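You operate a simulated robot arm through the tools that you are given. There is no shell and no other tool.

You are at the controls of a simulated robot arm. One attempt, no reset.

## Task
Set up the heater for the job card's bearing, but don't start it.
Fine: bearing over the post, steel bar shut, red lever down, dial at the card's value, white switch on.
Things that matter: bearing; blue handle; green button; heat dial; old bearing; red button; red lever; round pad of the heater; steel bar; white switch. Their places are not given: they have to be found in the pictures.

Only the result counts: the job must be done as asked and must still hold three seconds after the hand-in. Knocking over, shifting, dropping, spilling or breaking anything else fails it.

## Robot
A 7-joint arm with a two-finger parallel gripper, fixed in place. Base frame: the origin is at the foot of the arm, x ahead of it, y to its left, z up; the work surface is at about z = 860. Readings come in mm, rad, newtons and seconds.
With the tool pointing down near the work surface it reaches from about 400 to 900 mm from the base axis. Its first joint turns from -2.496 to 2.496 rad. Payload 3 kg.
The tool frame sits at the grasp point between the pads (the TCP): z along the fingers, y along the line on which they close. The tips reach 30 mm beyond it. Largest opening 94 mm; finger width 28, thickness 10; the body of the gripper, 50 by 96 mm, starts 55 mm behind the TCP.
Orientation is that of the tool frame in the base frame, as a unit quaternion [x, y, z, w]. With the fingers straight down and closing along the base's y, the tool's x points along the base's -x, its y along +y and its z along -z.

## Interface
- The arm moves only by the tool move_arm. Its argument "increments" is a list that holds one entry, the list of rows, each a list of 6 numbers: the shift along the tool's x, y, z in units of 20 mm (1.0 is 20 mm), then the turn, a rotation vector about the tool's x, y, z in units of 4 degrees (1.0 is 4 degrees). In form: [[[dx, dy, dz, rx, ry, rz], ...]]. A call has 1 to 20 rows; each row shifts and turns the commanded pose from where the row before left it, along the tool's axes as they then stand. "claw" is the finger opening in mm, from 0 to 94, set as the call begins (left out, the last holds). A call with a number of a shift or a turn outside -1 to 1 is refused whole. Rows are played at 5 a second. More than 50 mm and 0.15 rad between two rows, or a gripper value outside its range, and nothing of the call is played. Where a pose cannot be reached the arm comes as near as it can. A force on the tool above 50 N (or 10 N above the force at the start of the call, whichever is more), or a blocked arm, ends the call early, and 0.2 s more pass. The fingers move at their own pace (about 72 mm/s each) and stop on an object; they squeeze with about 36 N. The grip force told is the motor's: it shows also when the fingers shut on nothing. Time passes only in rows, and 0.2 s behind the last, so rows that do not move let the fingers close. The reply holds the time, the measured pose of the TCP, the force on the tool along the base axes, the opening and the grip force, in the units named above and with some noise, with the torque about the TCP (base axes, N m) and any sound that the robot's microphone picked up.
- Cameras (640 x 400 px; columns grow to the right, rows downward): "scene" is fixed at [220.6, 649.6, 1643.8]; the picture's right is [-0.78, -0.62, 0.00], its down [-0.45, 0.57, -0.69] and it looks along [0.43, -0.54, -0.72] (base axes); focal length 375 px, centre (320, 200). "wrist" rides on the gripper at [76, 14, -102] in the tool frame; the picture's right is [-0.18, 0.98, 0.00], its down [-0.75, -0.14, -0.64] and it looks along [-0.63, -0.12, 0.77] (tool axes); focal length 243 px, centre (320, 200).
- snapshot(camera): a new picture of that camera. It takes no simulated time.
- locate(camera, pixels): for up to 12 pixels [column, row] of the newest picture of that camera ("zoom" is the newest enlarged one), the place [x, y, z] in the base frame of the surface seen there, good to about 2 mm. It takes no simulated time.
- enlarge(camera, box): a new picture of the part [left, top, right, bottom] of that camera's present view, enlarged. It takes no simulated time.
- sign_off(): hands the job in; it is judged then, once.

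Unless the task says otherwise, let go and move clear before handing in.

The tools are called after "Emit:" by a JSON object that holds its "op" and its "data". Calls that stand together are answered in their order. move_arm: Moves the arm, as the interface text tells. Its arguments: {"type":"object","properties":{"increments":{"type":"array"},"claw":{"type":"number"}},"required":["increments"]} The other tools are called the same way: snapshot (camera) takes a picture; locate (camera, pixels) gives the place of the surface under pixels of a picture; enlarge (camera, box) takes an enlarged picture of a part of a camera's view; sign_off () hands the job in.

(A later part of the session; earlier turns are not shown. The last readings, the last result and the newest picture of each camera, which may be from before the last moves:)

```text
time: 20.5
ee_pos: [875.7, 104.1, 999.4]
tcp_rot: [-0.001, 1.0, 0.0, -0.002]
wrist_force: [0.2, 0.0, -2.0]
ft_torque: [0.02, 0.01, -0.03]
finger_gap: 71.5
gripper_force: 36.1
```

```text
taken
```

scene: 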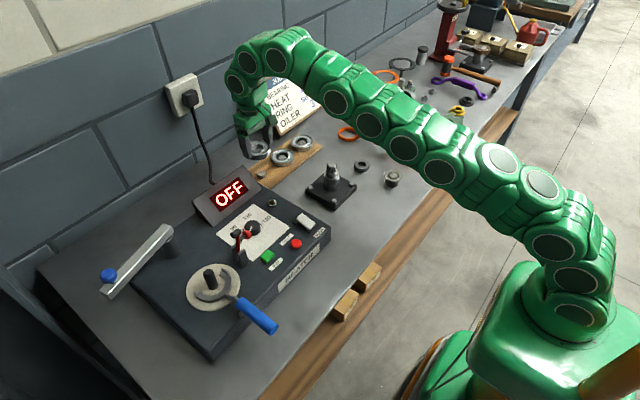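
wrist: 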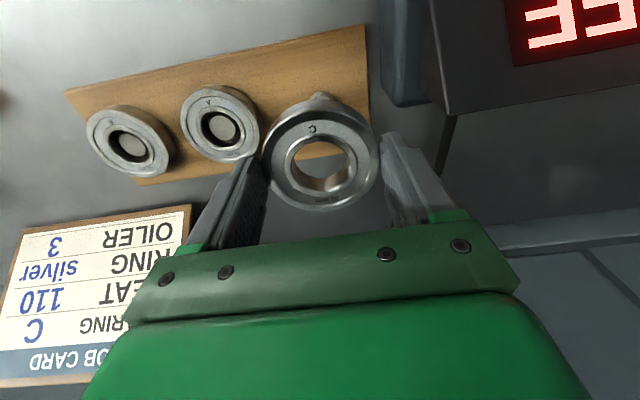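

The bearing is lifted and held level. I'll locate its rim to know its offset from the TCP.

Emit:
{"op": "enlarge", "data": {"camera": "wrist", "box": [240, 80, 400, 220]}}

Emit:
{"op": "locate", "data": {"camera": "zoom", "pixels": [[110, 215], [420, 200], [310, 95], [320, 350], [285, 155], [240, 200], [375, 220], [330, 290], [150, 110], [180, 330], [400, 300]]}}

```text
2.86 times, centred on (320, 150) of wrist
```

zoom: 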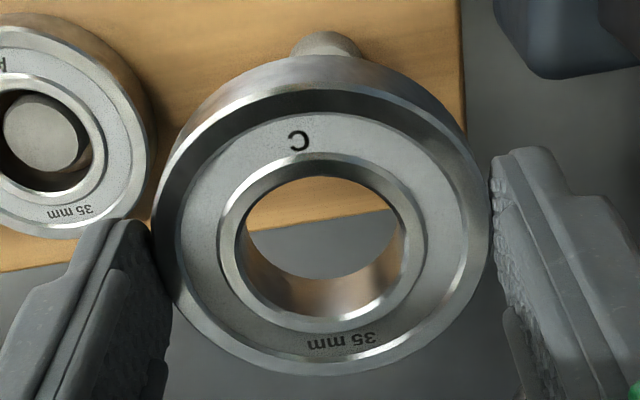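

```text
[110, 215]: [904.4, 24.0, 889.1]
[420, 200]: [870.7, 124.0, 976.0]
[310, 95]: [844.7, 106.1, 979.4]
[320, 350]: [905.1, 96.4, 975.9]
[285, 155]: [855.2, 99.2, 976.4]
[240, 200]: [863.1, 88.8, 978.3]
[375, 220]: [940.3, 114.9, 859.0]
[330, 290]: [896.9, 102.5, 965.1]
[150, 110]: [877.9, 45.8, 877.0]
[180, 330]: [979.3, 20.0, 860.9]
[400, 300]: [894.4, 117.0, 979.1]
```

The bearing's top is 22 mm below the TCP and its bottom about 40 mm below, centred on the TCP. I'll rise and pull inward, then carry it over the heater at z≈1090, above the lever's 1034.

Emit:
{"op": "move_arm", "data": {"increments": [[[0.6, 0, -0.9, 0, 0, 0], [0.9, 0, -0.9, 0, 0, 0], [0.95, 0, -0.9, 0, 0, 0], [0.95, 0, -0.9, 0, 0, 0], [0.95, 0, -0.9, 0, 0, 0], [0.5, 0.3, 0, 0, 0, 0], [0.4, 0.8, 0, 0, 0, 0], [0.35, 0.95, 0, 0, 0, 0], [0.35, 0.95, 0, 0, 0, 0], [0.35, 0.95, 0, 0, 0, 0], [0.35, 0.95, 0, 0, 0, 0], [0.35, 0.95, 0, 0, 0, 0], [0.35, 0.95, 0, 0, 0, 0], [0.35, 0.95, 0, 0, 0, 0], [0.35, 0.95, 0, 0, 0, 0], [0.35, 0.95, 0, 0, 0, 0], [0.35, 0.95, 0, 0, 0, 0], [0.35, 0.95, 0, 0, 0, 0]]]}}

Emit:
{"op": "snapshot", "data": {"camera": "wrist"}}

Emit:
{"op": "snapshot", "data": {"camera": "scene"}}

```text
time: 24.3
ee_pos: [693.2, 335.9, 1090.8]
tcp_rot: [-0.001, 1.0, 0.002, 0.001]
wrist_force: [0.3, -0.6, -2.4]
ft_torque: [-0.01, 0.01, 0.01]
finger_gap: 71.3
gripper_force: 35.9
```

```text
taken
```

wrist: 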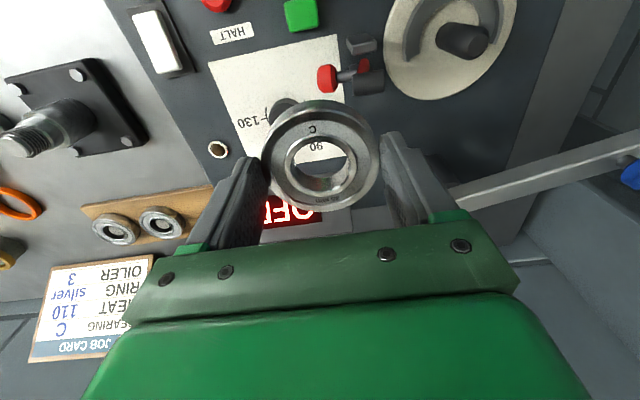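

```text
taken
```

scene: 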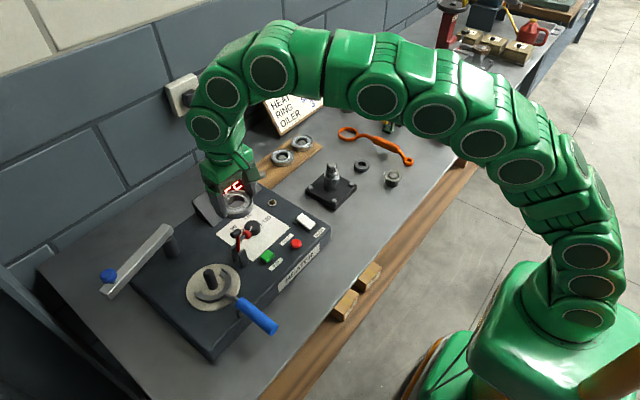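

The wrist view shows the fork and post at (450,40) unobstructed. I'll enlarge to measure them while I'm here.

Emit:
{"op": "enlarge", "data": {"camera": "wrist", "box": [380, 0, 520, 105]}}

```text
3.81 times, centred on (450, 52) of wrist
```

zoom: 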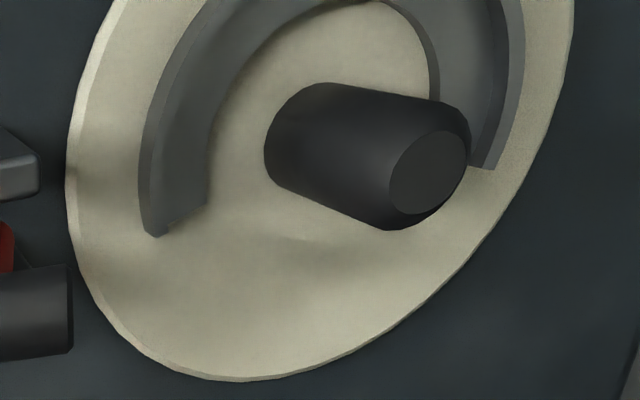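

Emit:
{"op": "locate", "data": {"camera": "zoom", "pixels": [[430, 172], [400, 180], [455, 160], [428, 205], [148, 190], [160, 235], [180, 220], [205, 205], [488, 165], [515, 100], [480, 110], [440, 95]]}}

Emit:
{"op": "locate", "data": {"camera": "zoom", "pixels": [[72, 180], [150, 360], [280, 377], [420, 300], [540, 130], [300, 110], [285, 180], [340, 95], [160, 120], [170, 70], [210, 20], [235, 60]]}}

```text
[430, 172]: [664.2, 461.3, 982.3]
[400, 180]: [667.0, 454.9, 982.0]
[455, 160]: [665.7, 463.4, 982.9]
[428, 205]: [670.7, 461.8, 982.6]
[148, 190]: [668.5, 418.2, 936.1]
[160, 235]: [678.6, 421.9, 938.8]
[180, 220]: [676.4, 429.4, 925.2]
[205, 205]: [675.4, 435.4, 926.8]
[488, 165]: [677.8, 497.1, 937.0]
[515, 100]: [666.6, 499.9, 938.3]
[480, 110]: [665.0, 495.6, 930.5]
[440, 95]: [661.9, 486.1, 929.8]
```

```text
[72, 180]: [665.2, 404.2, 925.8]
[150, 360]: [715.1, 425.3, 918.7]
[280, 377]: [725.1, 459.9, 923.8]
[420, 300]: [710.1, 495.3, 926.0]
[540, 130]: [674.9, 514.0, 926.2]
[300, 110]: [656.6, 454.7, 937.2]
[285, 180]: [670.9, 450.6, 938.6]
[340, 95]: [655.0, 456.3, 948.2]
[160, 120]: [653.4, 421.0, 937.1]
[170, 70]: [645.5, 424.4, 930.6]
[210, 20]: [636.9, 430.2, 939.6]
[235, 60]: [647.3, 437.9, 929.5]
```

The post centre is near (666,460) and the fork's rim gives (666,459), with the rim's inner radius only slightly larger than the bearing's 36 mm. I'll measure the held bearing's centre relative to the TCP as well.

Emit:
{"op": "enlarge", "data": {"camera": "wrist", "box": [240, 80, 400, 220]}}

Emit:
{"op": "locate", "data": {"camera": "zoom", "pixels": [[168, 220], [475, 205], [310, 88], [325, 365], [190, 140], [445, 120], [215, 320], [435, 310], [235, 220], [405, 215], [315, 150], [325, 325]]}}

```text
2.86 times, centred on (320, 150) of wrist
```

zoom: 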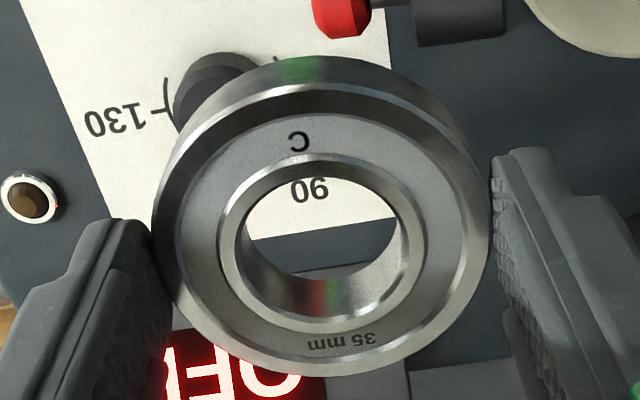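

```text
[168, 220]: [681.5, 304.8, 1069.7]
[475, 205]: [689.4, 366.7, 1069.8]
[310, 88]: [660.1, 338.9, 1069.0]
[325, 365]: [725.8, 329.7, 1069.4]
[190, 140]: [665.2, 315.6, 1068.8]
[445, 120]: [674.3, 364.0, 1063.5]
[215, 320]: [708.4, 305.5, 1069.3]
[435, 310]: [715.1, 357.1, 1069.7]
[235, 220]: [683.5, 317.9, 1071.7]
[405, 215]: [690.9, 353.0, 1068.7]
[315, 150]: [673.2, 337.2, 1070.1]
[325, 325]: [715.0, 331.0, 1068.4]
```

The held bearing's centre matches the TCP to about 1 mm, so I'll aim the TCP at (666.3,460). I'm moving over the post at z≈1090.

Emit:
{"op": "move_arm", "data": {"increments": [[[0.19, 0.88, 0, 0, 0, 0], [0.19, 0.88, 0, 0, 0, 0], [0.19, 0.88, 0, 0, 0, 0], [0.19, 0.89, 0, 0, 0, 0], [0.19, 0.89, 0, 0, 0, 0], [0.19, 0.89, 0, 0, 0, 0], [0.2, 0.89, 0, 0, 0, 0], [0, 0, 0, 0, 0, 0]]]}}

Emit:
{"op": "snapshot", "data": {"camera": "wrist"}}

Emit:
{"op": "snapshot", "data": {"camera": "scene"}}

Emit:
{"op": "enlarge", "data": {"camera": "wrist", "box": [240, 60, 400, 220]}}

```text
time: 26.1
ee_pos: [665.6, 458.2, 1089.1]
tcp_rot: [-0.001, 1.0, 0.002, 0.0]
wrist_force: [-0.7, -0.7, -2.9]
ft_torque: [0.01, 0.0, 0.04]
finger_gap: 71.6
gripper_force: 36.1
```

```text
taken
```

wrist: 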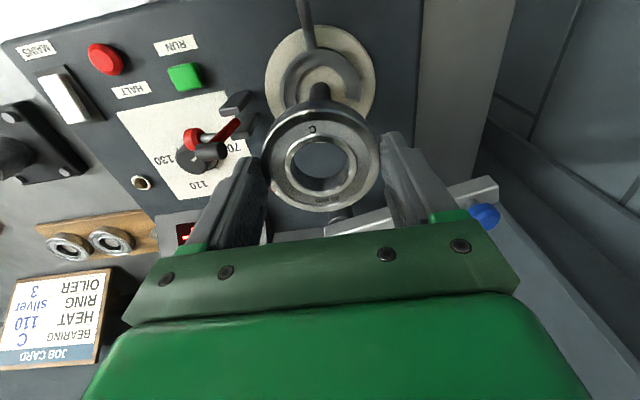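

```text
taken
```

scene: 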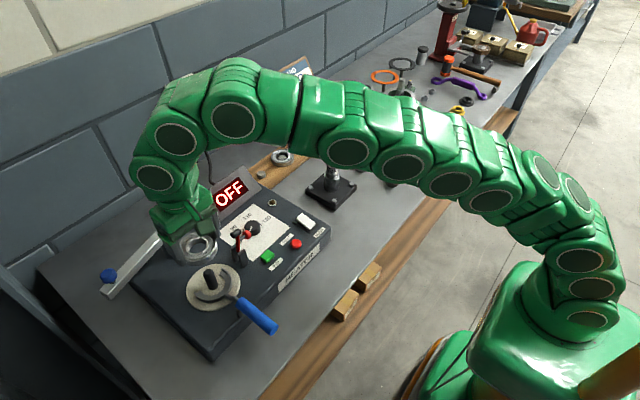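

```text
2.50 times, centred on (320, 140) of wrist
```

zoom: 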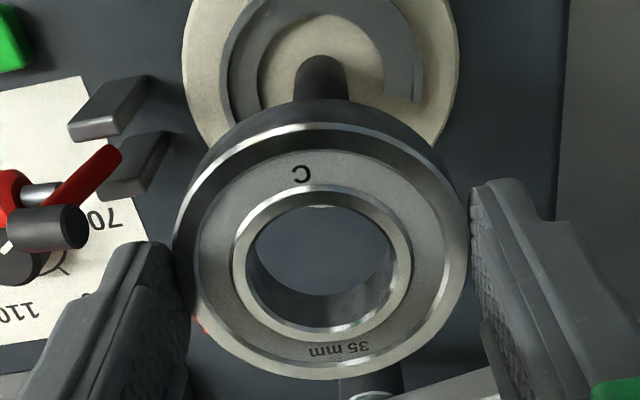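

The bearing is hovering over the post, with the fork visible behind it. I'll measure both in this same view for the relative offset.

Emit:
{"op": "locate", "data": {"camera": "zoom", "pixels": [[185, 250], [456, 240], [315, 135], [325, 372], [215, 170], [415, 160], [225, 330], [425, 320], [245, 255], [400, 250], [315, 195], [325, 330]]}}

Emit:
{"op": "locate", "data": {"camera": "zoom", "pixels": [[225, 60], [240, 30], [230, 95], [418, 70], [412, 100], [408, 40], [250, 90], [400, 90], [186, 60], [457, 60], [300, 90], [342, 90]]}}

```text
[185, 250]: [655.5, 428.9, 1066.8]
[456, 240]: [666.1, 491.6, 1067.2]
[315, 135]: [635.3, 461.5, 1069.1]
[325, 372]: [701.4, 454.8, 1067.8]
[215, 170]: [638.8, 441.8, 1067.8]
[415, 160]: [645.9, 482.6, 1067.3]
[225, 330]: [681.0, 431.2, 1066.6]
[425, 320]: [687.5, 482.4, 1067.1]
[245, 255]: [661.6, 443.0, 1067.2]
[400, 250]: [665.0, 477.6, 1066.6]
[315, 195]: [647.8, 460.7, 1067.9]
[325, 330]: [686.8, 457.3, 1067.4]
```

```text
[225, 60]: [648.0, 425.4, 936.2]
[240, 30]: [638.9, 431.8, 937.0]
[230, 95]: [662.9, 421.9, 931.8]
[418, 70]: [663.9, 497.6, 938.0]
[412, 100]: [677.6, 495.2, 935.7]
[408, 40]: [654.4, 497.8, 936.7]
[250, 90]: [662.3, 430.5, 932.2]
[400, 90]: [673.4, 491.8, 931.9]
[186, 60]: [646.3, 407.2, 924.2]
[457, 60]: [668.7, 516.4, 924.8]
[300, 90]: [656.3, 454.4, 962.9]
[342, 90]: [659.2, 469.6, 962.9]
```

The bearing's centre (667,459) and the fork's centre (666,459.3) agree within about 1 mm. I'll lower it over the post to TCP z≈985, just above the fork rim, and check.

Emit:
{"op": "move_arm", "data": {"increments": [[[0, 0, 0.8, 0, 0, 0], [0, 0, 0.8, 0, 0, 0], [0, 0, 0.8, 0, 0, 0], [0, 0, 0.7, 0, 0, 0], [0, 0, 0.7, 0, 0, 0], [0, 0, 0.7, 0, 0, 0], [0, 0, 0.6, 0, 0, 0], [0, 0, 0, 0, 0, 0]]]}}

Emit:
{"op": "snapshot", "data": {"camera": "wrist"}}

Emit:
{"op": "enlarge", "data": {"camera": "wrist", "box": [240, 60, 400, 220]}}

Emit:
{"op": "enlarge", "data": {"camera": "scene", "box": [150, 225, 270, 325]}}

```text
time: 27.9
ee_pos: [665.4, 459.2, 987.9]
tcp_rot: [-0.001, 1.0, 0.002, -0.001]
wrist_force: [1.0, 0.8, -3.5]
ft_torque: [0.01, 0.0, 0.07]
finger_gap: 71.5
gripper_force: 35.7
```

```text
taken
```

wrist: 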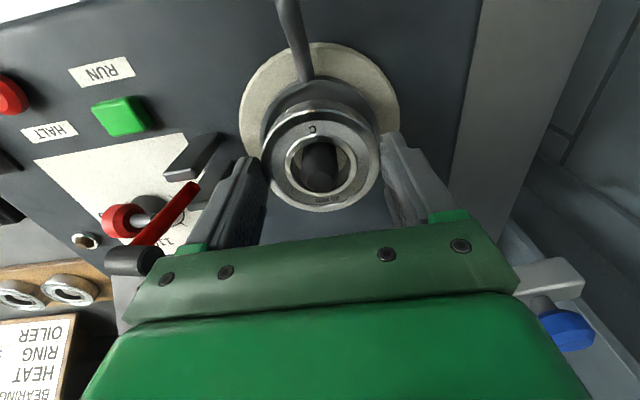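

```text
2.50 times, centred on (320, 140) of wrist
```

zoom: 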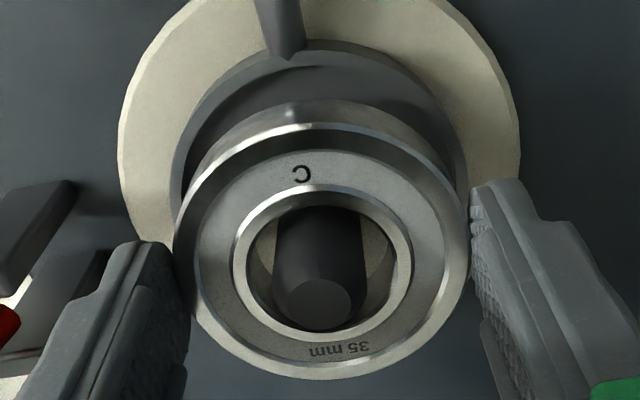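

```text
4.00 times, centred on (210, 275) of scene
```

zoom: 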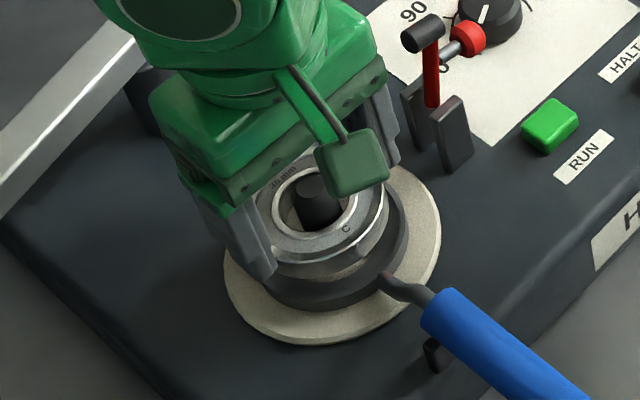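

The post is inside the bore, and the bearing and fork rim are both symmetric about wrist column 320. I'll lower in small steps toward the ledge, watching the force.

Emit:
{"op": "move_arm", "data": {"increments": [[[0, 0, 0.25, 0, 0, 0], [0, 0, 0.25, 0, 0, 0], [0, 0, 0.15, 0, 0, 0], [0, 0, 0, 0, 0, 0]]]}}

Emit:
{"op": "enlarge", "data": {"camera": "wrist", "box": [240, 60, 400, 220]}}

Emit:
{"op": "enlarge", "data": {"camera": "scene", "box": [170, 245, 250, 315]}}

```text
time: 28.9
ee_pos: [666.1, 458.3, 975.5]
tcp_rot: [-0.001, 1.0, 0.002, -0.001]
wrist_force: [-1.0, 0.4, -2.7]
ft_torque: [0.05, 0.0, 0.01]
finger_gap: 71.3
gripper_force: 35.7
```

```text
2.50 times, centred on (320, 140) of wrist
```

zoom: 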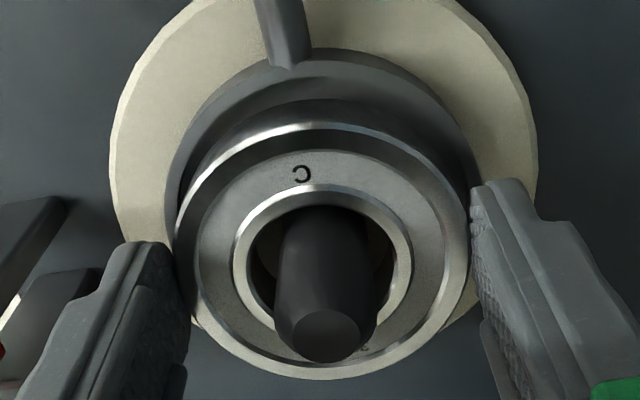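

```text
5.71 times, centred on (210, 280) of scene
```

zoom: 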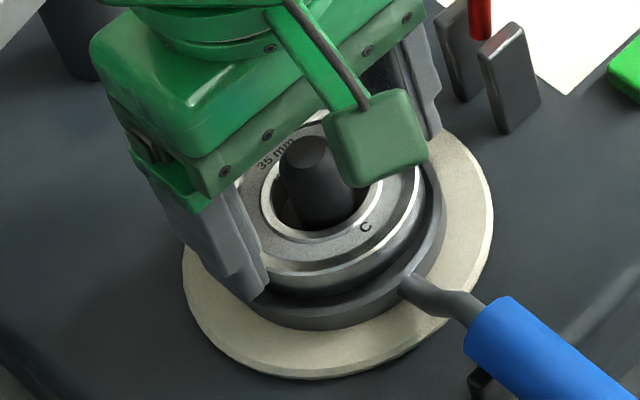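

There's still no contact force at TCP z 975.5. I'll lower in 1.5 mm steps.

Emit:
{"op": "move_arm", "data": {"increments": [[[0, 0, 0.08, 0, 0, 0], [0, 0, 0.08, 0, 0, 0], [0, 0, 0, 0, 0, 0]]]}}

Emit:
{"op": "move_arm", "data": {"increments": [[[0, 0, 0.06, 0, 0, 0], [0, 0, 0.06, 0, 0, 0], [0, 0, 0, 0, 0, 0]]]}}

Emit:
{"op": "enlarge", "data": {"camera": "scene", "box": [170, 245, 250, 315]}}

Emit:
{"op": "enlarge", "data": {"camera": "wrist", "box": [240, 60, 400, 220]}}

```text
time: 29.7
ee_pos: [665.6, 458.4, 972.5]
tcp_rot: [0.0, 1.0, 0.001, -0.001]
wrist_force: [0.7, 0.7, -2.7]
ft_torque: [-0.02, 0.01, 0.0]
finger_gap: 71.5
gripper_force: 36.2
```

```text
time: 30.5
ee_pos: [666.4, 459.9, 971.0]
tcp_rot: [0.0, 1.0, 0.003, -0.001]
wrist_force: [0.3, -0.2, 1.5]
ft_torque: [-0.14, -0.06, 0.05]
finger_gap: 71.1
gripper_force: 36.0
```

```text
5.71 times, centred on (210, 280) of scene
```

zoom: 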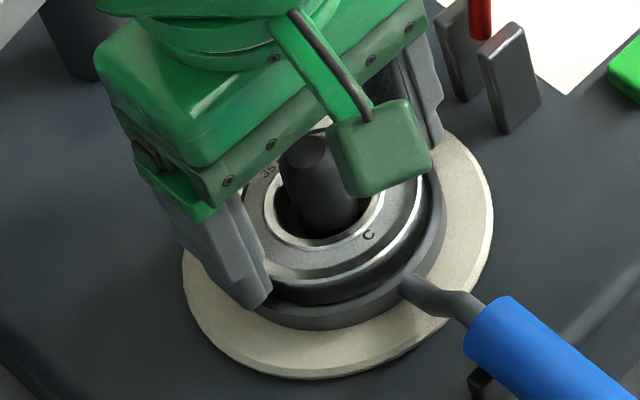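

```text
2.50 times, centred on (320, 140) of wrist
```

zoom: 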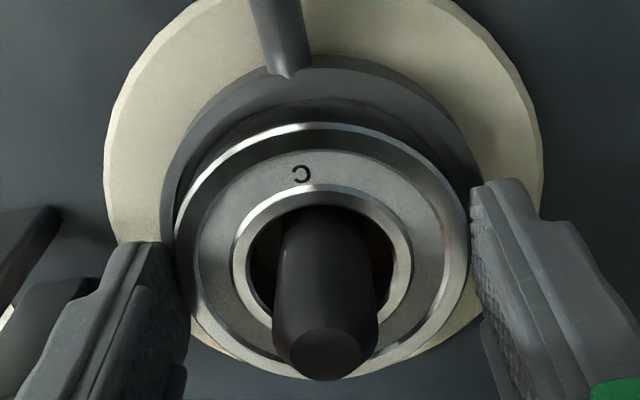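

The force has changed by about +4 N, so the bearing is just touching the ledge at TCP z 971. I'll press another 1 mm to seat it and read the force.

Emit:
{"op": "move_arm", "data": {"increments": [[[0, 0, 0.05, 0, 0, 0], [0, 0, 0, 0, 0, 0]]]}}

Emit:
{"op": "enlarge", "data": {"camera": "wrist", "box": [240, 60, 400, 220]}}

Emit:
{"op": "locate", "data": {"camera": "zoom", "pixels": [[186, 240], [458, 240], [320, 135], [215, 170], [415, 160], [225, 330], [425, 320], [320, 100], [200, 140], [450, 140], [172, 200], [320, 70]]}}

```text
time: 31.1
ee_pos: [666.5, 459.7, 970.2]
tcp_rot: [-0.002, 1.0, 0.002, 0.0]
wrist_force: [-3.9, -5.0, 18.4]
ft_torque: [-0.91, 0.06, -0.12]
finger_gap: 71.3
gripper_force: 36.3
```

```text
2.50 times, centred on (320, 140) of wrist
```

zoom: 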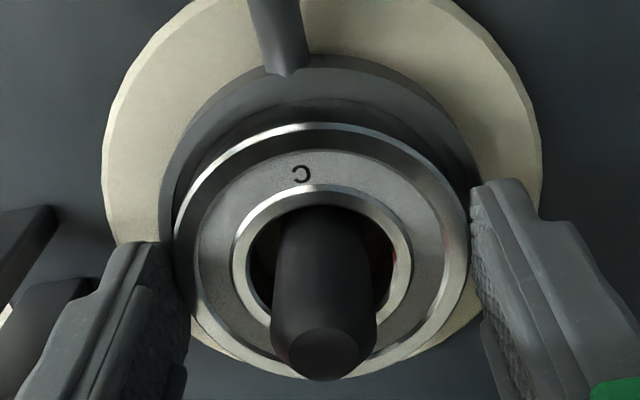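

```text
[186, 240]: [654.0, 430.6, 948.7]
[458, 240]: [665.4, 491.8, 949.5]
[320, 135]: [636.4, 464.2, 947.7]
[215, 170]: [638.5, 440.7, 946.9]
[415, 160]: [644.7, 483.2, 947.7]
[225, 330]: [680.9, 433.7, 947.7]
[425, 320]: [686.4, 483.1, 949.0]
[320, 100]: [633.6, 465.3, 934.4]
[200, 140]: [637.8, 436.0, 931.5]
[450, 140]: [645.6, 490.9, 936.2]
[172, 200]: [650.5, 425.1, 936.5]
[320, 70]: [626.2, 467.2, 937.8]
```

The reading shows +18 N on the -y side, and the bearing top is at z≈948.5, so its bottom is at the ledge (~930.5). I'll ease up 0.8 mm to unload, then open the fingers a little to release.

Emit:
{"op": "move_arm", "data": {"increments": [[[0, 0, -0.04, 0, 0, 0], [0, 0, 0, 0, 0, 0]]]}}

Emit:
{"op": "move_arm", "data": {"increments": [[[0, 0, 0, 0, 0, 0], [0, 0, 0, 0, 0, 0], [0, 0, 0, 0, 0, 0]]], "claw": 80}}

Emit:
{"op": "enlarge", "data": {"camera": "wrist", "box": [240, 60, 400, 220]}}

```text
time: 31.7
ee_pos: [665.8, 460.5, 970.4]
tcp_rot: [-0.001, 1.0, 0.001, -0.002]
wrist_force: [1.5, -1.8, 7.0]
ft_torque: [-0.42, -0.2, 0.1]
finger_gap: 71.4
gripper_force: 35.7
```

```text
time: 32.5
ee_pos: [664.5, 459.8, 970.3]
tcp_rot: [-0.001, 1.0, 0.002, -0.001]
wrist_force: [0.4, 0.4, 0.7]
ft_torque: [0.0, 0.01, 0.02]
finger_gap: 79.9
gripper_force: 0.1
```

```text
2.50 times, centred on (320, 140) of wrist
```

zoom: 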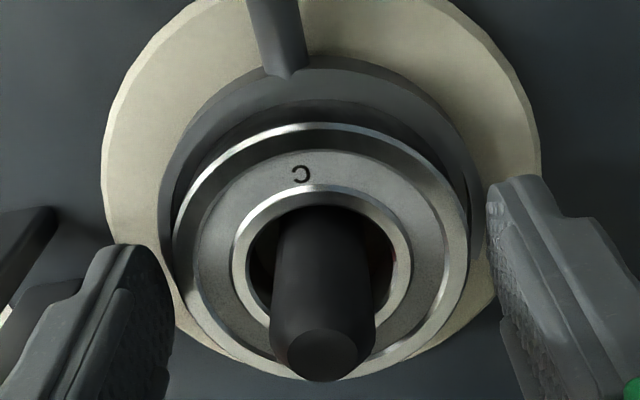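

The fingers are open and the bearing sits level over the post in the fork. I'll rise straight up and check with both cameras.

Emit:
{"op": "move_arm", "data": {"increments": [[[0, 0, -0.3, 0, 0, 0], [0, 0, -0.6, 0, 0, 0], [0, 0, -1, 0, 0, 0], [0, 0, -1, 0, 0, 0], [0, 0, -1, 0, 0, 0], [0, 0, -1, 0, 0, 0], [0, 0, -1, 0, 0, 0], [0, 0, -1, 0, 0, 0]]]}}

Emit:
{"op": "snapshot", "data": {"camera": "wrist"}}

Emit:
{"op": "snapshot", "data": {"camera": "scene"}}

Emit:
{"op": "enlarge", "data": {"camera": "wrist", "box": [240, 20, 400, 140]}}

```text
time: 34.3
ee_pos: [665.8, 457.1, 1108.5]
tcp_rot: [-0.002, 1.0, 0.001, -0.001]
wrist_force: [0.3, -0.2, 0.5]
ft_torque: [-0.01, -0.01, -0.02]
finger_gap: 80.2
gripper_force: 0.1
```

```text
taken
```

wrist: 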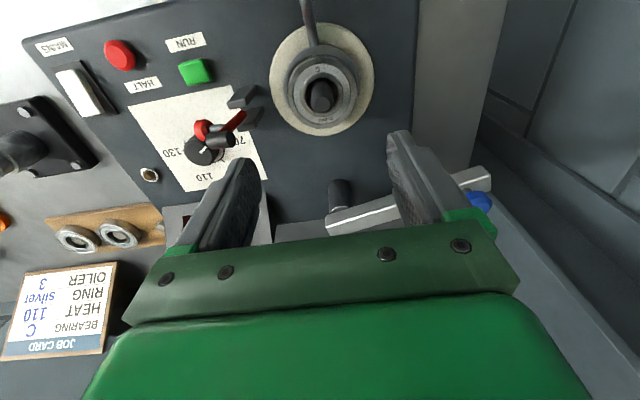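

```text
taken
```

scene: 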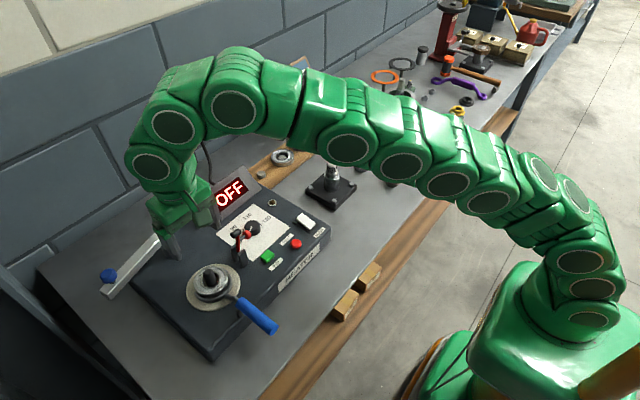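

```text
3.33 times, centred on (320, 80) of wrist
```

zoom: 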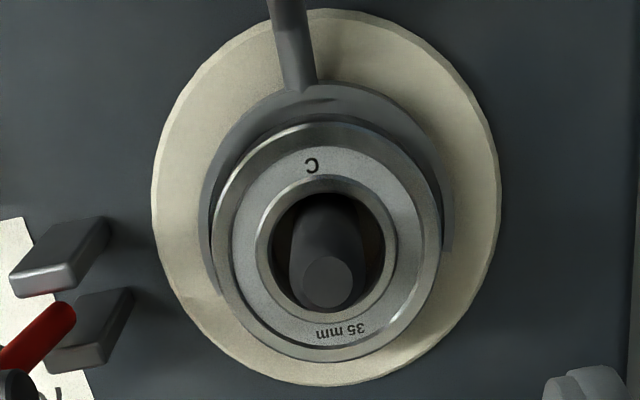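

The bearing sits over the post in the fork. I'll check that its top is level and how it sits relative to the fork.

Emit:
{"op": "locate", "data": {"camera": "zoom", "pixels": [[225, 240], [428, 230], [325, 135], [330, 350], [250, 180], [400, 170], [255, 310], [405, 310], [320, 95], [208, 200], [448, 200], [325, 270]]}}

Emit:
{"op": "enlarge", "data": {"camera": "scene", "box": [170, 250, 260, 320]}}

```text
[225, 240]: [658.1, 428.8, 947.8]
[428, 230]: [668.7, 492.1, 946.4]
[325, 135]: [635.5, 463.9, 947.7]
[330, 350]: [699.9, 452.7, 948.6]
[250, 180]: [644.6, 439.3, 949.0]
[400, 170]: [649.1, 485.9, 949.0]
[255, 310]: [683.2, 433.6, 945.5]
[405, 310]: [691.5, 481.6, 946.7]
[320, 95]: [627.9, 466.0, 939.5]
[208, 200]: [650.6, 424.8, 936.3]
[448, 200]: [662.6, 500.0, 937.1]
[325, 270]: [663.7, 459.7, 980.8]
```

```text
5.71 times, centred on (215, 285) of scene
```

zoom: 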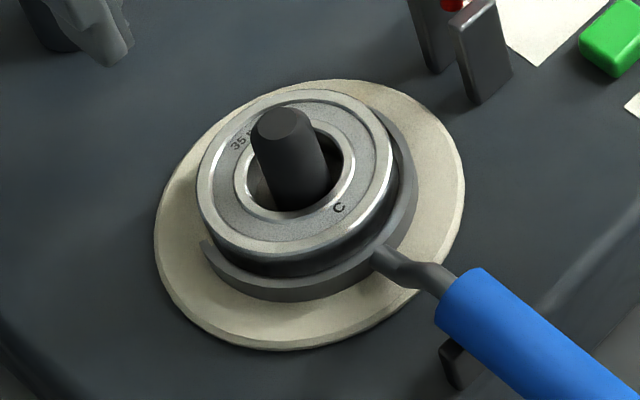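

The bearing is level at z≈947.5 and centred at about (667.5,460), so that step is done. Next is the steel bar: its knob at (774,597,1035) is far out, so I'll yaw the tool toward it (about 37°) and tilt the fingers outward to gain reach, staying at this height.

Emit:
{"op": "move_arm", "data": {"increments": [[[0, 0, -0.5, 0, 0, -0.94], [0, 0, -0.5, 0, 0, -0.94], [0, 0, 0, 0, 0, -0.94], [0, 0, 0, 0, 0, -0.94], [0, 0, 0, 0, 0, -0.94], [0, 0, 0, 0, 0, -0.94], [0, 0, 0, 0, 0, -0.94], [0, 0, 0, 0, 0, -0.94], [0, 0, 0, 0, 0, -0.94], [0, 0, 0, 0, 0, -0.94], [0, 0, 0, 0, -1, 0], [0, 0, 0, 0, -1, 0], [0, 0, 0, 0, -1, 0], [0, 0, 0, 0, -1, 0], [0, 0, 0, 0, -1, 0], [0, 0, 0, 0, -1, 0], [0, 0, 0, 0, -1, 0], [0, 0, 0, 0, -1, 0], [0, 0, 0, 0, -1, 0]]], "claw": 60}}

Emit:
{"op": "snapshot", "data": {"camera": "wrist"}}

Emit:
{"op": "snapshot", "data": {"camera": "scene"}}

```text
time: 38.3
ee_pos: [665.8, 458.2, 1127.2]
tcp_rot: [-0.306, 0.9, 0.101, 0.293]
wrist_force: [-0.2, -0.8, -0.1]
ft_torque: [-0.01, 0.0, 0.04]
finger_gap: 59.9
gripper_force: 0.1
```

```text
taken
```

wrist: 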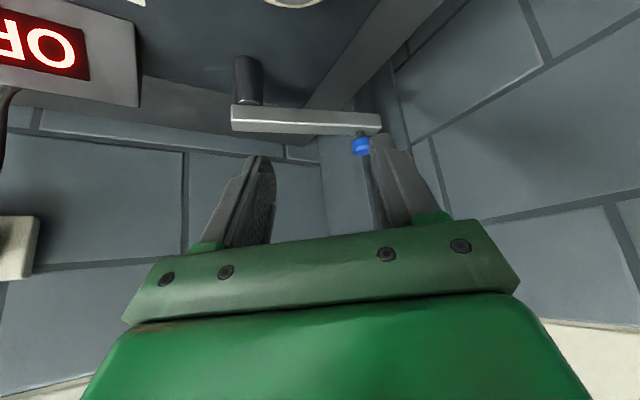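

```text
taken
```

scene: 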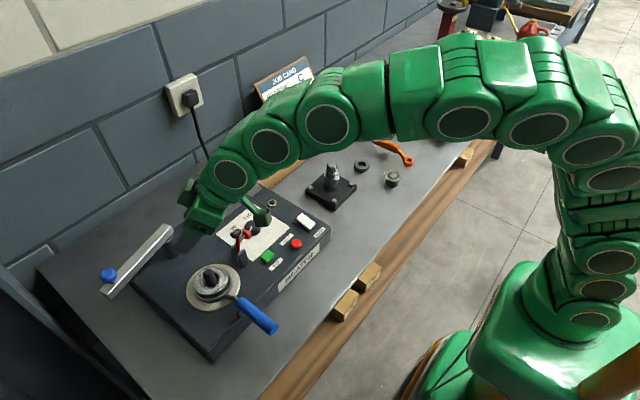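

The wrist view now shows the bar (305,120), the pivot column (247,80) and the blue knob (362,145). I'll enlarge and measure these plus the nearby walls.

Emit:
{"op": "enlarge", "data": {"camera": "wrist", "box": [215, 40, 405, 170]}}

Emit:
{"op": "locate", "data": {"camera": "zoom", "pixels": [[60, 255], [60, 230], [300, 240], [300, 275], [545, 270], [545, 300], [495, 350], [495, 315], [110, 150], [110, 80], [480, 360], [515, 350]]}}

Emit:
{"op": "locate", "data": {"camera": "wrist", "pixels": [[380, 130], [390, 100], [345, 60], [440, 100], [320, 160], [180, 200], [300, 180], [420, 60], [470, 130], [250, 140]]}}

```text
3.08 times, centred on (310, 105) of wrist
```

zoom: 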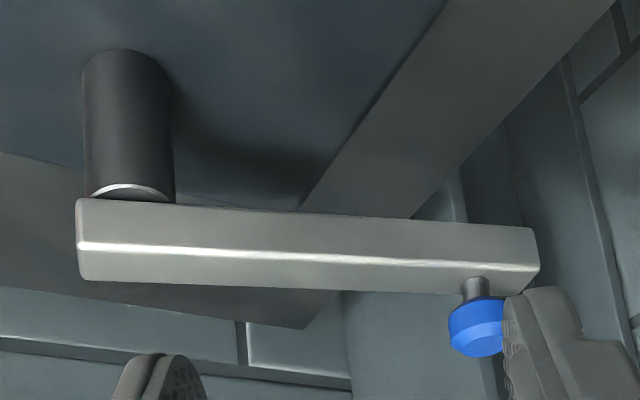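

```text
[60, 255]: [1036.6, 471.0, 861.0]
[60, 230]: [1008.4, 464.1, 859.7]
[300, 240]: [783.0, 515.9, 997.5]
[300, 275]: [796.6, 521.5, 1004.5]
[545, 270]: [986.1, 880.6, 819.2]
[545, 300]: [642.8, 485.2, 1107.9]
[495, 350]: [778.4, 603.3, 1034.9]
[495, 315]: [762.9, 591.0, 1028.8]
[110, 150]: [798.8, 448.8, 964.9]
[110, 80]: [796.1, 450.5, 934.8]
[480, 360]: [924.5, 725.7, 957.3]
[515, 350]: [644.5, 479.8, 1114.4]
```

```text
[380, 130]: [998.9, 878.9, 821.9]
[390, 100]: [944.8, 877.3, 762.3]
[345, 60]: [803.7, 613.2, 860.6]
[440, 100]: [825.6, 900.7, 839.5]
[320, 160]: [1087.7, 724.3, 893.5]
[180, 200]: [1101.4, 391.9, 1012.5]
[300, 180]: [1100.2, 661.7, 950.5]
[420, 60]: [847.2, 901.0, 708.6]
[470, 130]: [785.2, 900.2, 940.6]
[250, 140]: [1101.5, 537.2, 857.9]
```

The back wall is at x≈1100 and the side wall at y≈900, so there's room. The pivot is near (811,460) and the knob centre near (773,597) with its top at 1035. I'll move along to a hover point up and back from the knob, at about (743,573,1080).

Emit:
{"op": "move_arm", "data": {"increments": [[[-0.56, 0.31, 0.82, 0, 0, 0], [-0.56, 0.31, 0.82, 0, 0, 0], [-0.56, 0.31, 0.82, 0, 0, 0], [-0.56, 0.31, 0.82, 0, 0, 0], [-0.56, 0.32, 0.82, 0, 0, 0], [-0.56, 0.32, 0.82, 0, 0, 0], [-0.55, 0.32, 0.83, 0, 0, 0], [0, 0, 0, 0, 0, 0]]]}}

Emit:
{"op": "snapshot", "data": {"camera": "wrist"}}

Emit:
{"op": "snapshot", "data": {"camera": "scene"}}

```text
time: 40.1
ee_pos: [743.4, 572.6, 1082.0]
tcp_rot: [-0.307, 0.9, 0.101, 0.294]
wrist_force: [0.5, -0.7, 0.6]
ft_torque: [0.0, 0.0, 0.01]
finger_gap: 59.6
gripper_force: 0.1
```

```text
taken
```

wrist: 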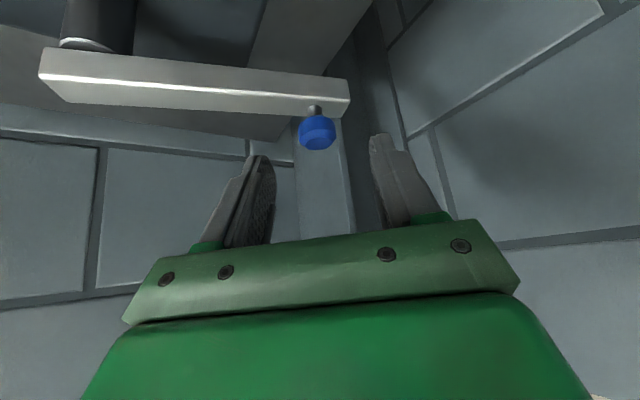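

```text
taken
```

scene: 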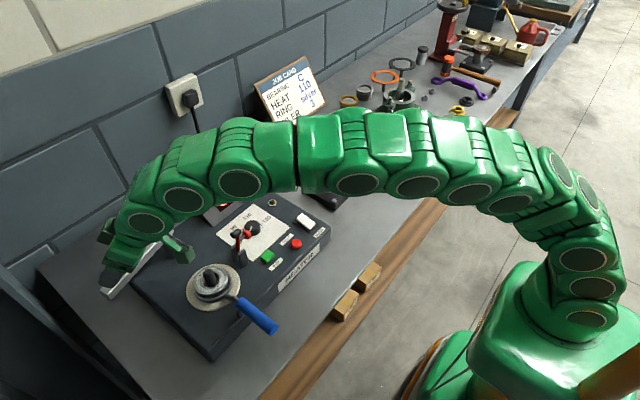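

The hover pose was reached, and the knob at wrist (317,130) lies between the fingers. I'll measure it closely.

Emit:
{"op": "enlarge", "data": {"camera": "wrist", "box": [250, 60, 390, 160]}}

Emit:
{"op": "locate", "data": {"camera": "zoom", "pixels": [[235, 320], [380, 320], [305, 340], [305, 300], [305, 270], [305, 370], [300, 200], [310, 250], [420, 200], [420, 90], [250, 300], [365, 300]]}}

```text
4.00 times, centred on (320, 110) of wrist
```

zoom: 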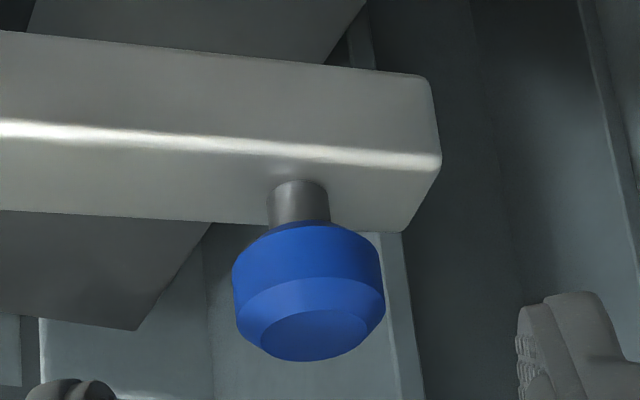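

```text
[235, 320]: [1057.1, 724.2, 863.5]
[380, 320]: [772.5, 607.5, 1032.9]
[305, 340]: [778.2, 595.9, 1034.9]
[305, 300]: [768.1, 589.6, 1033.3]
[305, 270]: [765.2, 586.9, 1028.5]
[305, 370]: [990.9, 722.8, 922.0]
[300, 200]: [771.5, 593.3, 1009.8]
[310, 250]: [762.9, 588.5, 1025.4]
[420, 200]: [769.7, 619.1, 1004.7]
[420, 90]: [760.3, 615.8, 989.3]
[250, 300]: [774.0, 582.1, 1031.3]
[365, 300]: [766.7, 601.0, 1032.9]
```

The knob centre is about (775,595.5) with radius ≈14.5 and z from 1018 to 1035. I'll advance 52 mm along the fingers so the pads straddle it just above the bar's top at 1004.

Emit:
{"op": "move_arm", "data": {"increments": [[[0, 0, 0.6, 0, 0, 0], [0.02, -0.06, 0.7, 0, 0, 0], [0, 0, 0.7, 0, 0, 0], [0, 0, 0.58, 0, 0, 0], [0, 0, 0, 0, 0, 0]]]}}

Emit:
{"op": "snapshot", "data": {"camera": "wrist"}}

Emit:
{"op": "enlarge", "data": {"camera": "wrist", "box": [220, 60, 420, 200]}}

```text
time: 41.3
ee_pos: [766.1, 591.1, 1037.5]
tcp_rot: [-0.307, 0.901, 0.101, 0.291]
wrist_force: [0.3, 0.1, 0.9]
ft_torque: [0.01, 0.01, 0.03]
finger_gap: 60.0
gripper_force: 0.2
```

```text
taken
```

wrist: 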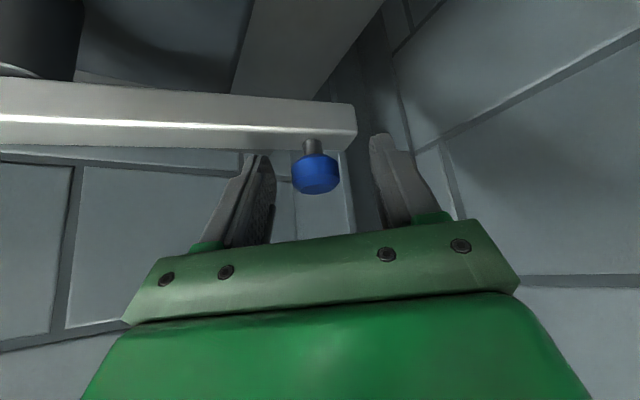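

```text
2.86 times, centred on (320, 130) of wrist
```

zoom: 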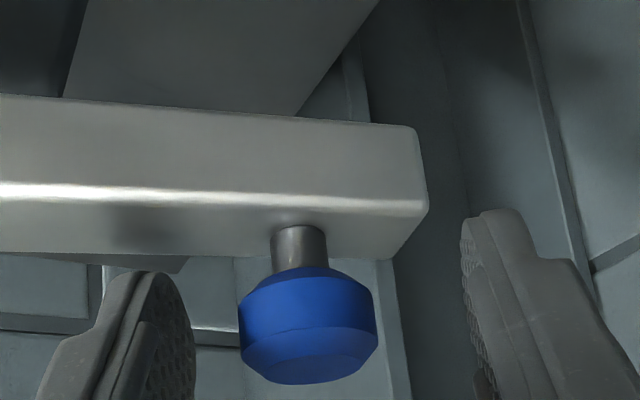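

The knob sits between the pads, clear of the bar's top face. I'll close the fingers on it.

Emit:
{"op": "move_arm", "data": {"increments": [[[0, 0, 0, 0, 0, 0], [0, 0, 0, 0, 0, 0], [0, 0, 0, 0, 0, 0], [0, 0, 0, 0, 0, 0]]], "claw": 15}}

Emit:
{"op": "enlarge", "data": {"camera": "wrist", "box": [220, 60, 420, 200]}}

```text
time: 42.3
ee_pos: [768.5, 590.3, 1038.0]
tcp_rot: [-0.306, 0.9, 0.101, 0.292]
wrist_force: [7.6, -22.9, -1.4]
ft_torque: [-0.32, -0.09, 0.01]
finger_gap: 27.6
gripper_force: 45.1
```

```text
2.86 times, centred on (320, 130) of wrist
```

zoom: 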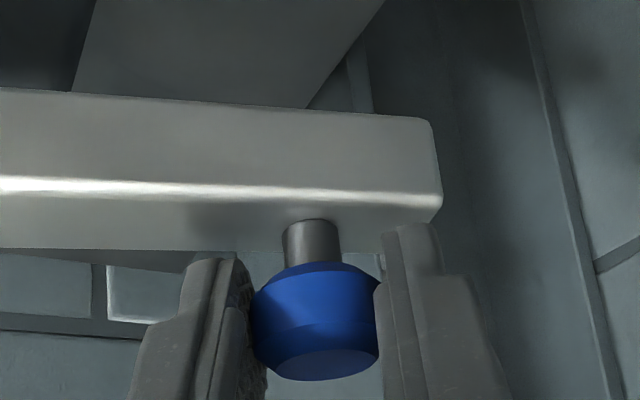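

The knob is gripped at 27.6 mm. I'll swing it along its arc about the pivot near (811,460), turning the gripper with it, first by about 18°.

Emit:
{"op": "move_arm", "data": {"increments": [[[0.332, 0.08, -0.242, -0.53, 0, -0.726], [0.332, 0.13, -0.242, -0.53, 0, -0.726], [0.332, 0.13, -0.242, -0.53, 0, -0.726], [0.332, 0.13, -0.242, -0.53, 0, -0.726], [0.332, 0.13, -0.242, -0.53, 0, -0.726]]]}}

Emit:
{"op": "snapshot", "data": {"camera": "wrist"}}

Emit:
{"op": "snapshot", "data": {"camera": "scene"}}

```text
time: 43.5
ee_pos: [730.3, 570.8, 1038.0]
tcp_rot: [-0.444, 0.841, 0.146, 0.272]
wrist_force: [11.8, -14.4, -25.6]
ft_torque: [-0.33, -0.18, 0.1]
finger_gap: 27.5
gripper_force: 45.1
```

```text
taken
```

wrist: 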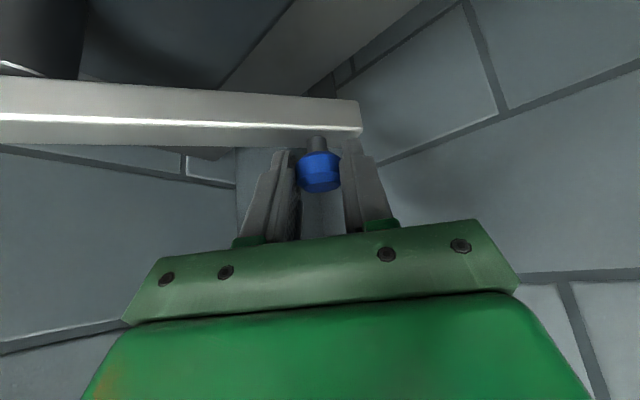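

```text
taken
```

scene: 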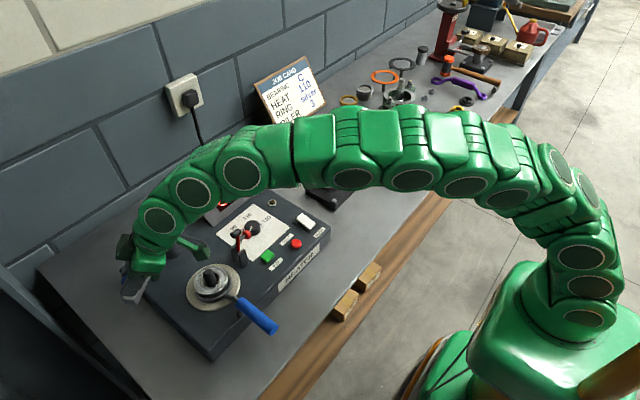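

The bar followed the swing. The force suggests the path is about 1 mm too high and too far out, so I'll correct that and continue another 18°.

Emit:
{"op": "move_arm", "data": {"increments": [[[0.39, 0.08, -0.19, -0.53, 0, -0.726], [0.332, 0.12, -0.242, -0.53, 0, -0.726], [0.332, 0.12, -0.242, -0.53, 0, -0.726], [0.332, 0.12, -0.242, -0.53, 0, -0.726], [0.332, 0.12, -0.242, -0.53, 0, -0.726]]]}}

Emit:
{"op": "snapshot", "data": {"camera": "wrist"}}

Emit:
{"op": "snapshot", "data": {"camera": "scene"}}

```text
time: 44.7
ee_pos: [698.5, 538.8, 1037.4]
tcp_rot: [-0.57, 0.761, 0.187, 0.247]
wrist_force: [-5.8, 6.7, 6.5]
ft_torque: [-0.34, 0.0, 0.27]
finger_gap: 27.3
gripper_force: 44.9
```

```text
taken
```

wrist: 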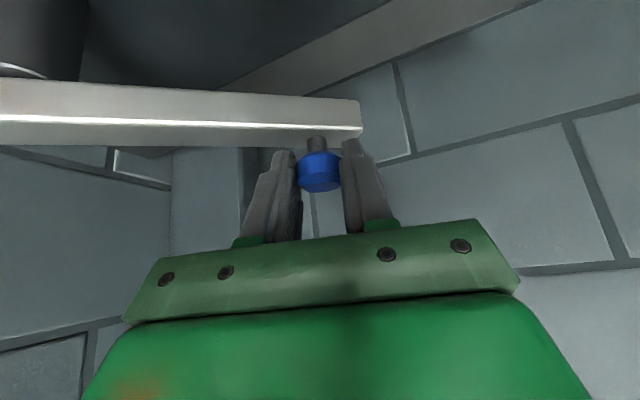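

```text
taken
```

scene: 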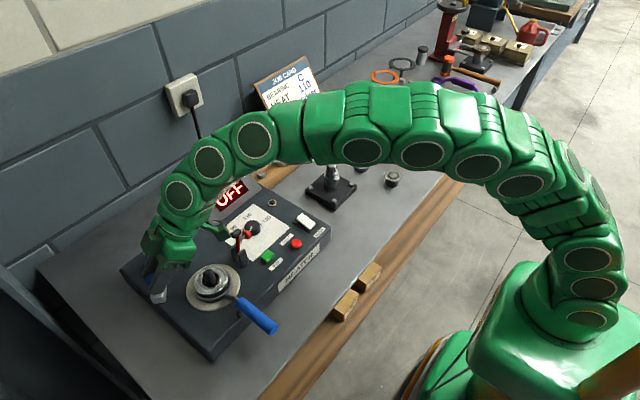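

The bar now points toward the post at about 141° of its swing, and forces are small. I'll continue another 18°; the wrist camera stays about 15 mm or more above the lever.

Emit:
{"op": "move_arm", "data": {"increments": [[[0.332, 0.14, -0.242, -0.53, 0, -0.726], [0.332, 0.13, -0.242, -0.53, 0, -0.726], [0.332, 0.13, -0.242, -0.53, 0, -0.726], [0.332, 0.13, -0.242, -0.53, 0, -0.726], [0.332, 0.13, -0.242, -0.53, 0, -0.726]]]}}

Emit:
{"op": "snapshot", "data": {"camera": "wrist"}}

Emit:
{"op": "snapshot", "data": {"camera": "scene"}}

Emit:
{"op": "enlarge", "data": {"camera": "scene", "box": [130, 200, 280, 310]}}

```text
time: 45.9
ee_pos: [679.5, 499.2, 1037.5]
tcp_rot: [0.682, -0.662, -0.225, -0.215]
wrist_force: [-26.0, 11.6, 19.0]
ft_torque: [0.34, 0.26, 0.38]
finger_gap: 27.4
gripper_force: 44.4
```

```text
taken
```

wrist: 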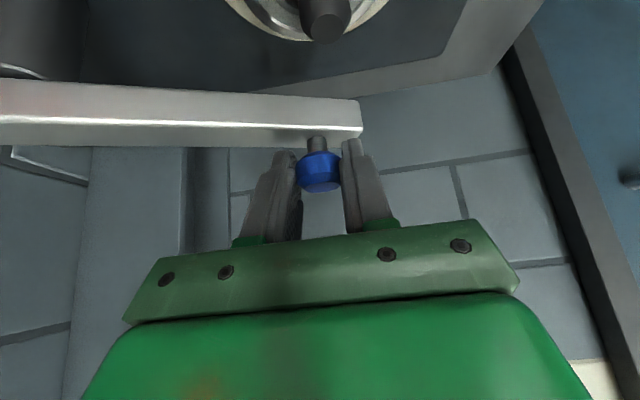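

```text
taken
```

scene: 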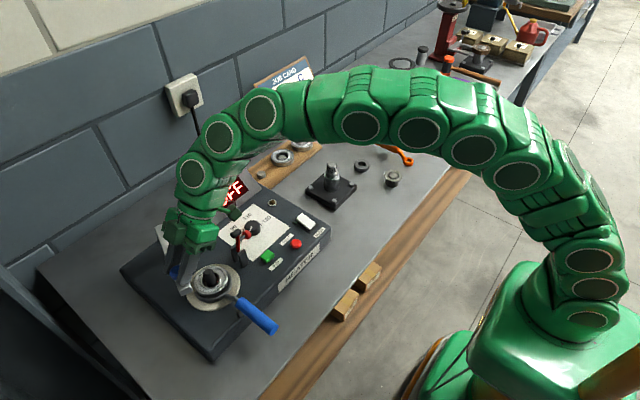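

```text
3.64 times, centred on (205, 255) of scene
```

zoom: 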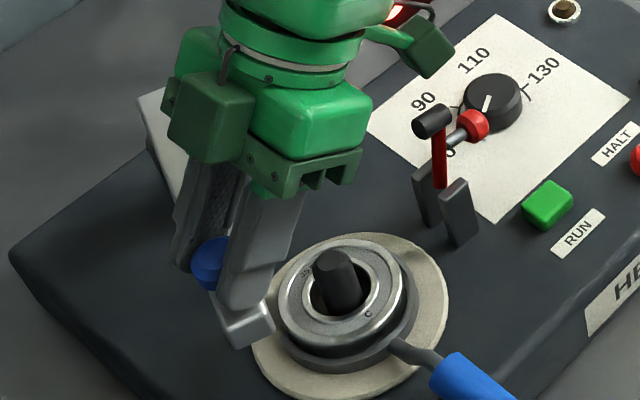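

The bar's end is about 20° short of the post, and the lever clears the gripper. I'll correct the path slightly outward and up, then swing another 18°.

Emit:
{"op": "move_arm", "data": {"increments": [[[0.292, 0.18, -0.262, -0.53, 0, -0.726], [0.332, 0.14, -0.242, -0.53, 0, -0.726], [0.332, 0.14, -0.242, -0.53, 0, -0.726], [0.332, 0.14, -0.242, -0.53, 0, -0.726], [0.332, 0.14, -0.242, -0.53, 0, -0.726]]]}}

Emit:
{"op": "snapshot", "data": {"camera": "wrist"}}

Emit:
{"op": "enlarge", "data": {"camera": "scene", "box": [130, 200, 280, 310]}}

```text
time: 47.1
ee_pos: [673.5, 459.4, 1037.9]
tcp_rot: [0.776, -0.549, -0.255, -0.18]
wrist_force: [2.7, 2.6, 5.4]
ft_torque: [-0.36, -0.31, 0.35]
finger_gap: 27.5
gripper_force: 44.9
```

```text
taken
```

wrist: 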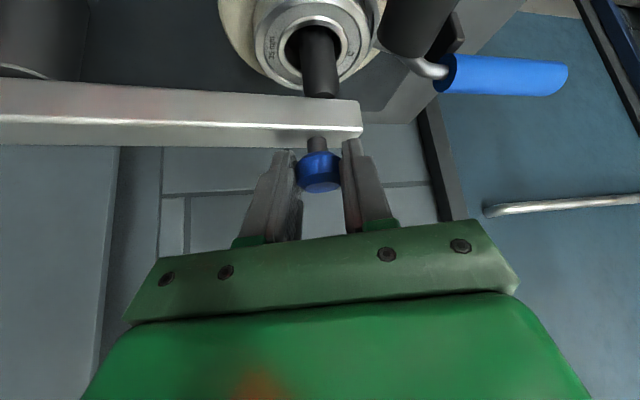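

```text
3.64 times, centred on (205, 255) of scene
```

zoom: 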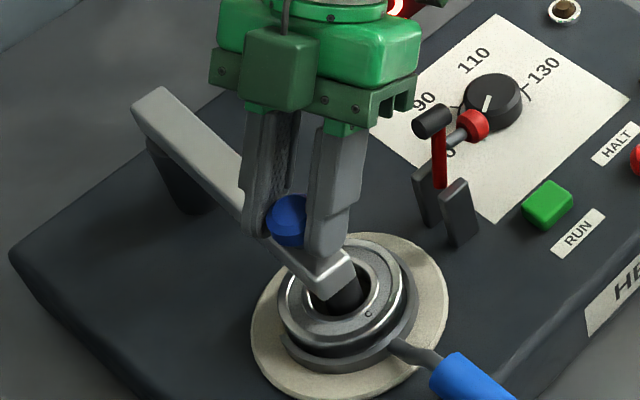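

The bar lies almost over the post, and the knob is near (670.5,468), about 3° short of centre. I'll continue in small steps and watch for a stop.

Emit:
{"op": "move_arm", "data": {"increments": [[[0.166, 0.065, -0.121, -0.265, 0, -0.363], [0.12, 0.047, -0.087, -0.19, 0, -0.26], [0, 0, 0, 0, 0, 0]]]}}

Emit:
{"op": "enlarge", "data": {"camera": "scene", "box": [130, 200, 280, 310]}}

Emit:
{"op": "snapshot", "data": {"camera": "wrist"}}

```text
time: 47.9
ee_pos: [673.8, 451.8, 1038.4]
tcp_rot: [0.79, -0.528, -0.26, -0.172]
wrist_force: [29.0, 5.8, 0.1]
ft_torque: [0.57, 0.09, -0.18]
finger_gap: 27.4
gripper_force: 44.6
```

```text
3.64 times, centred on (205, 255) of scene
```

zoom: 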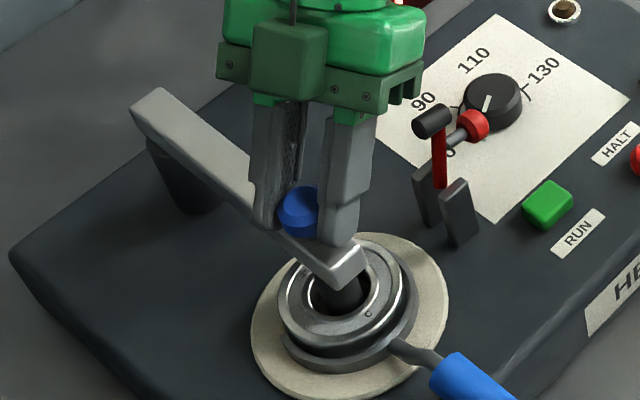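

```text
taken
```

wrist: 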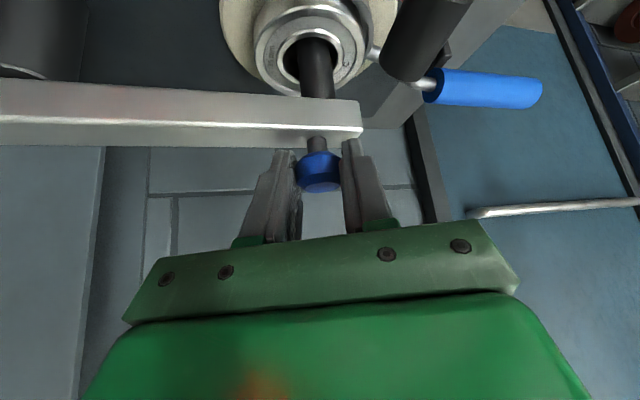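

The knob is now at about y=460. I'll measure the bar's line against the post to see whether it's fully shut.

Emit:
{"op": "locate", "data": {"camera": "zoom", "pixels": [[137, 108], [160, 92], [185, 118], [165, 135], [200, 165], [230, 155], [330, 275], [360, 250], [345, 262], [320, 262], [335, 300], [215, 160]]}}

```text
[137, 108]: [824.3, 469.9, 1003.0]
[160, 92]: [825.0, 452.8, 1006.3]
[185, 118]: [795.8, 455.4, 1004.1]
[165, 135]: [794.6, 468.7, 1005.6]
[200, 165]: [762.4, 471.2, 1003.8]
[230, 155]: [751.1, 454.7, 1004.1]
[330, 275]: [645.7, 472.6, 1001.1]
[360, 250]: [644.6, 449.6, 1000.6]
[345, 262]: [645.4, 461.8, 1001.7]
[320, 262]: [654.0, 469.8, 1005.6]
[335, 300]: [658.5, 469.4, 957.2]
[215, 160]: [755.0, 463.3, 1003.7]
```

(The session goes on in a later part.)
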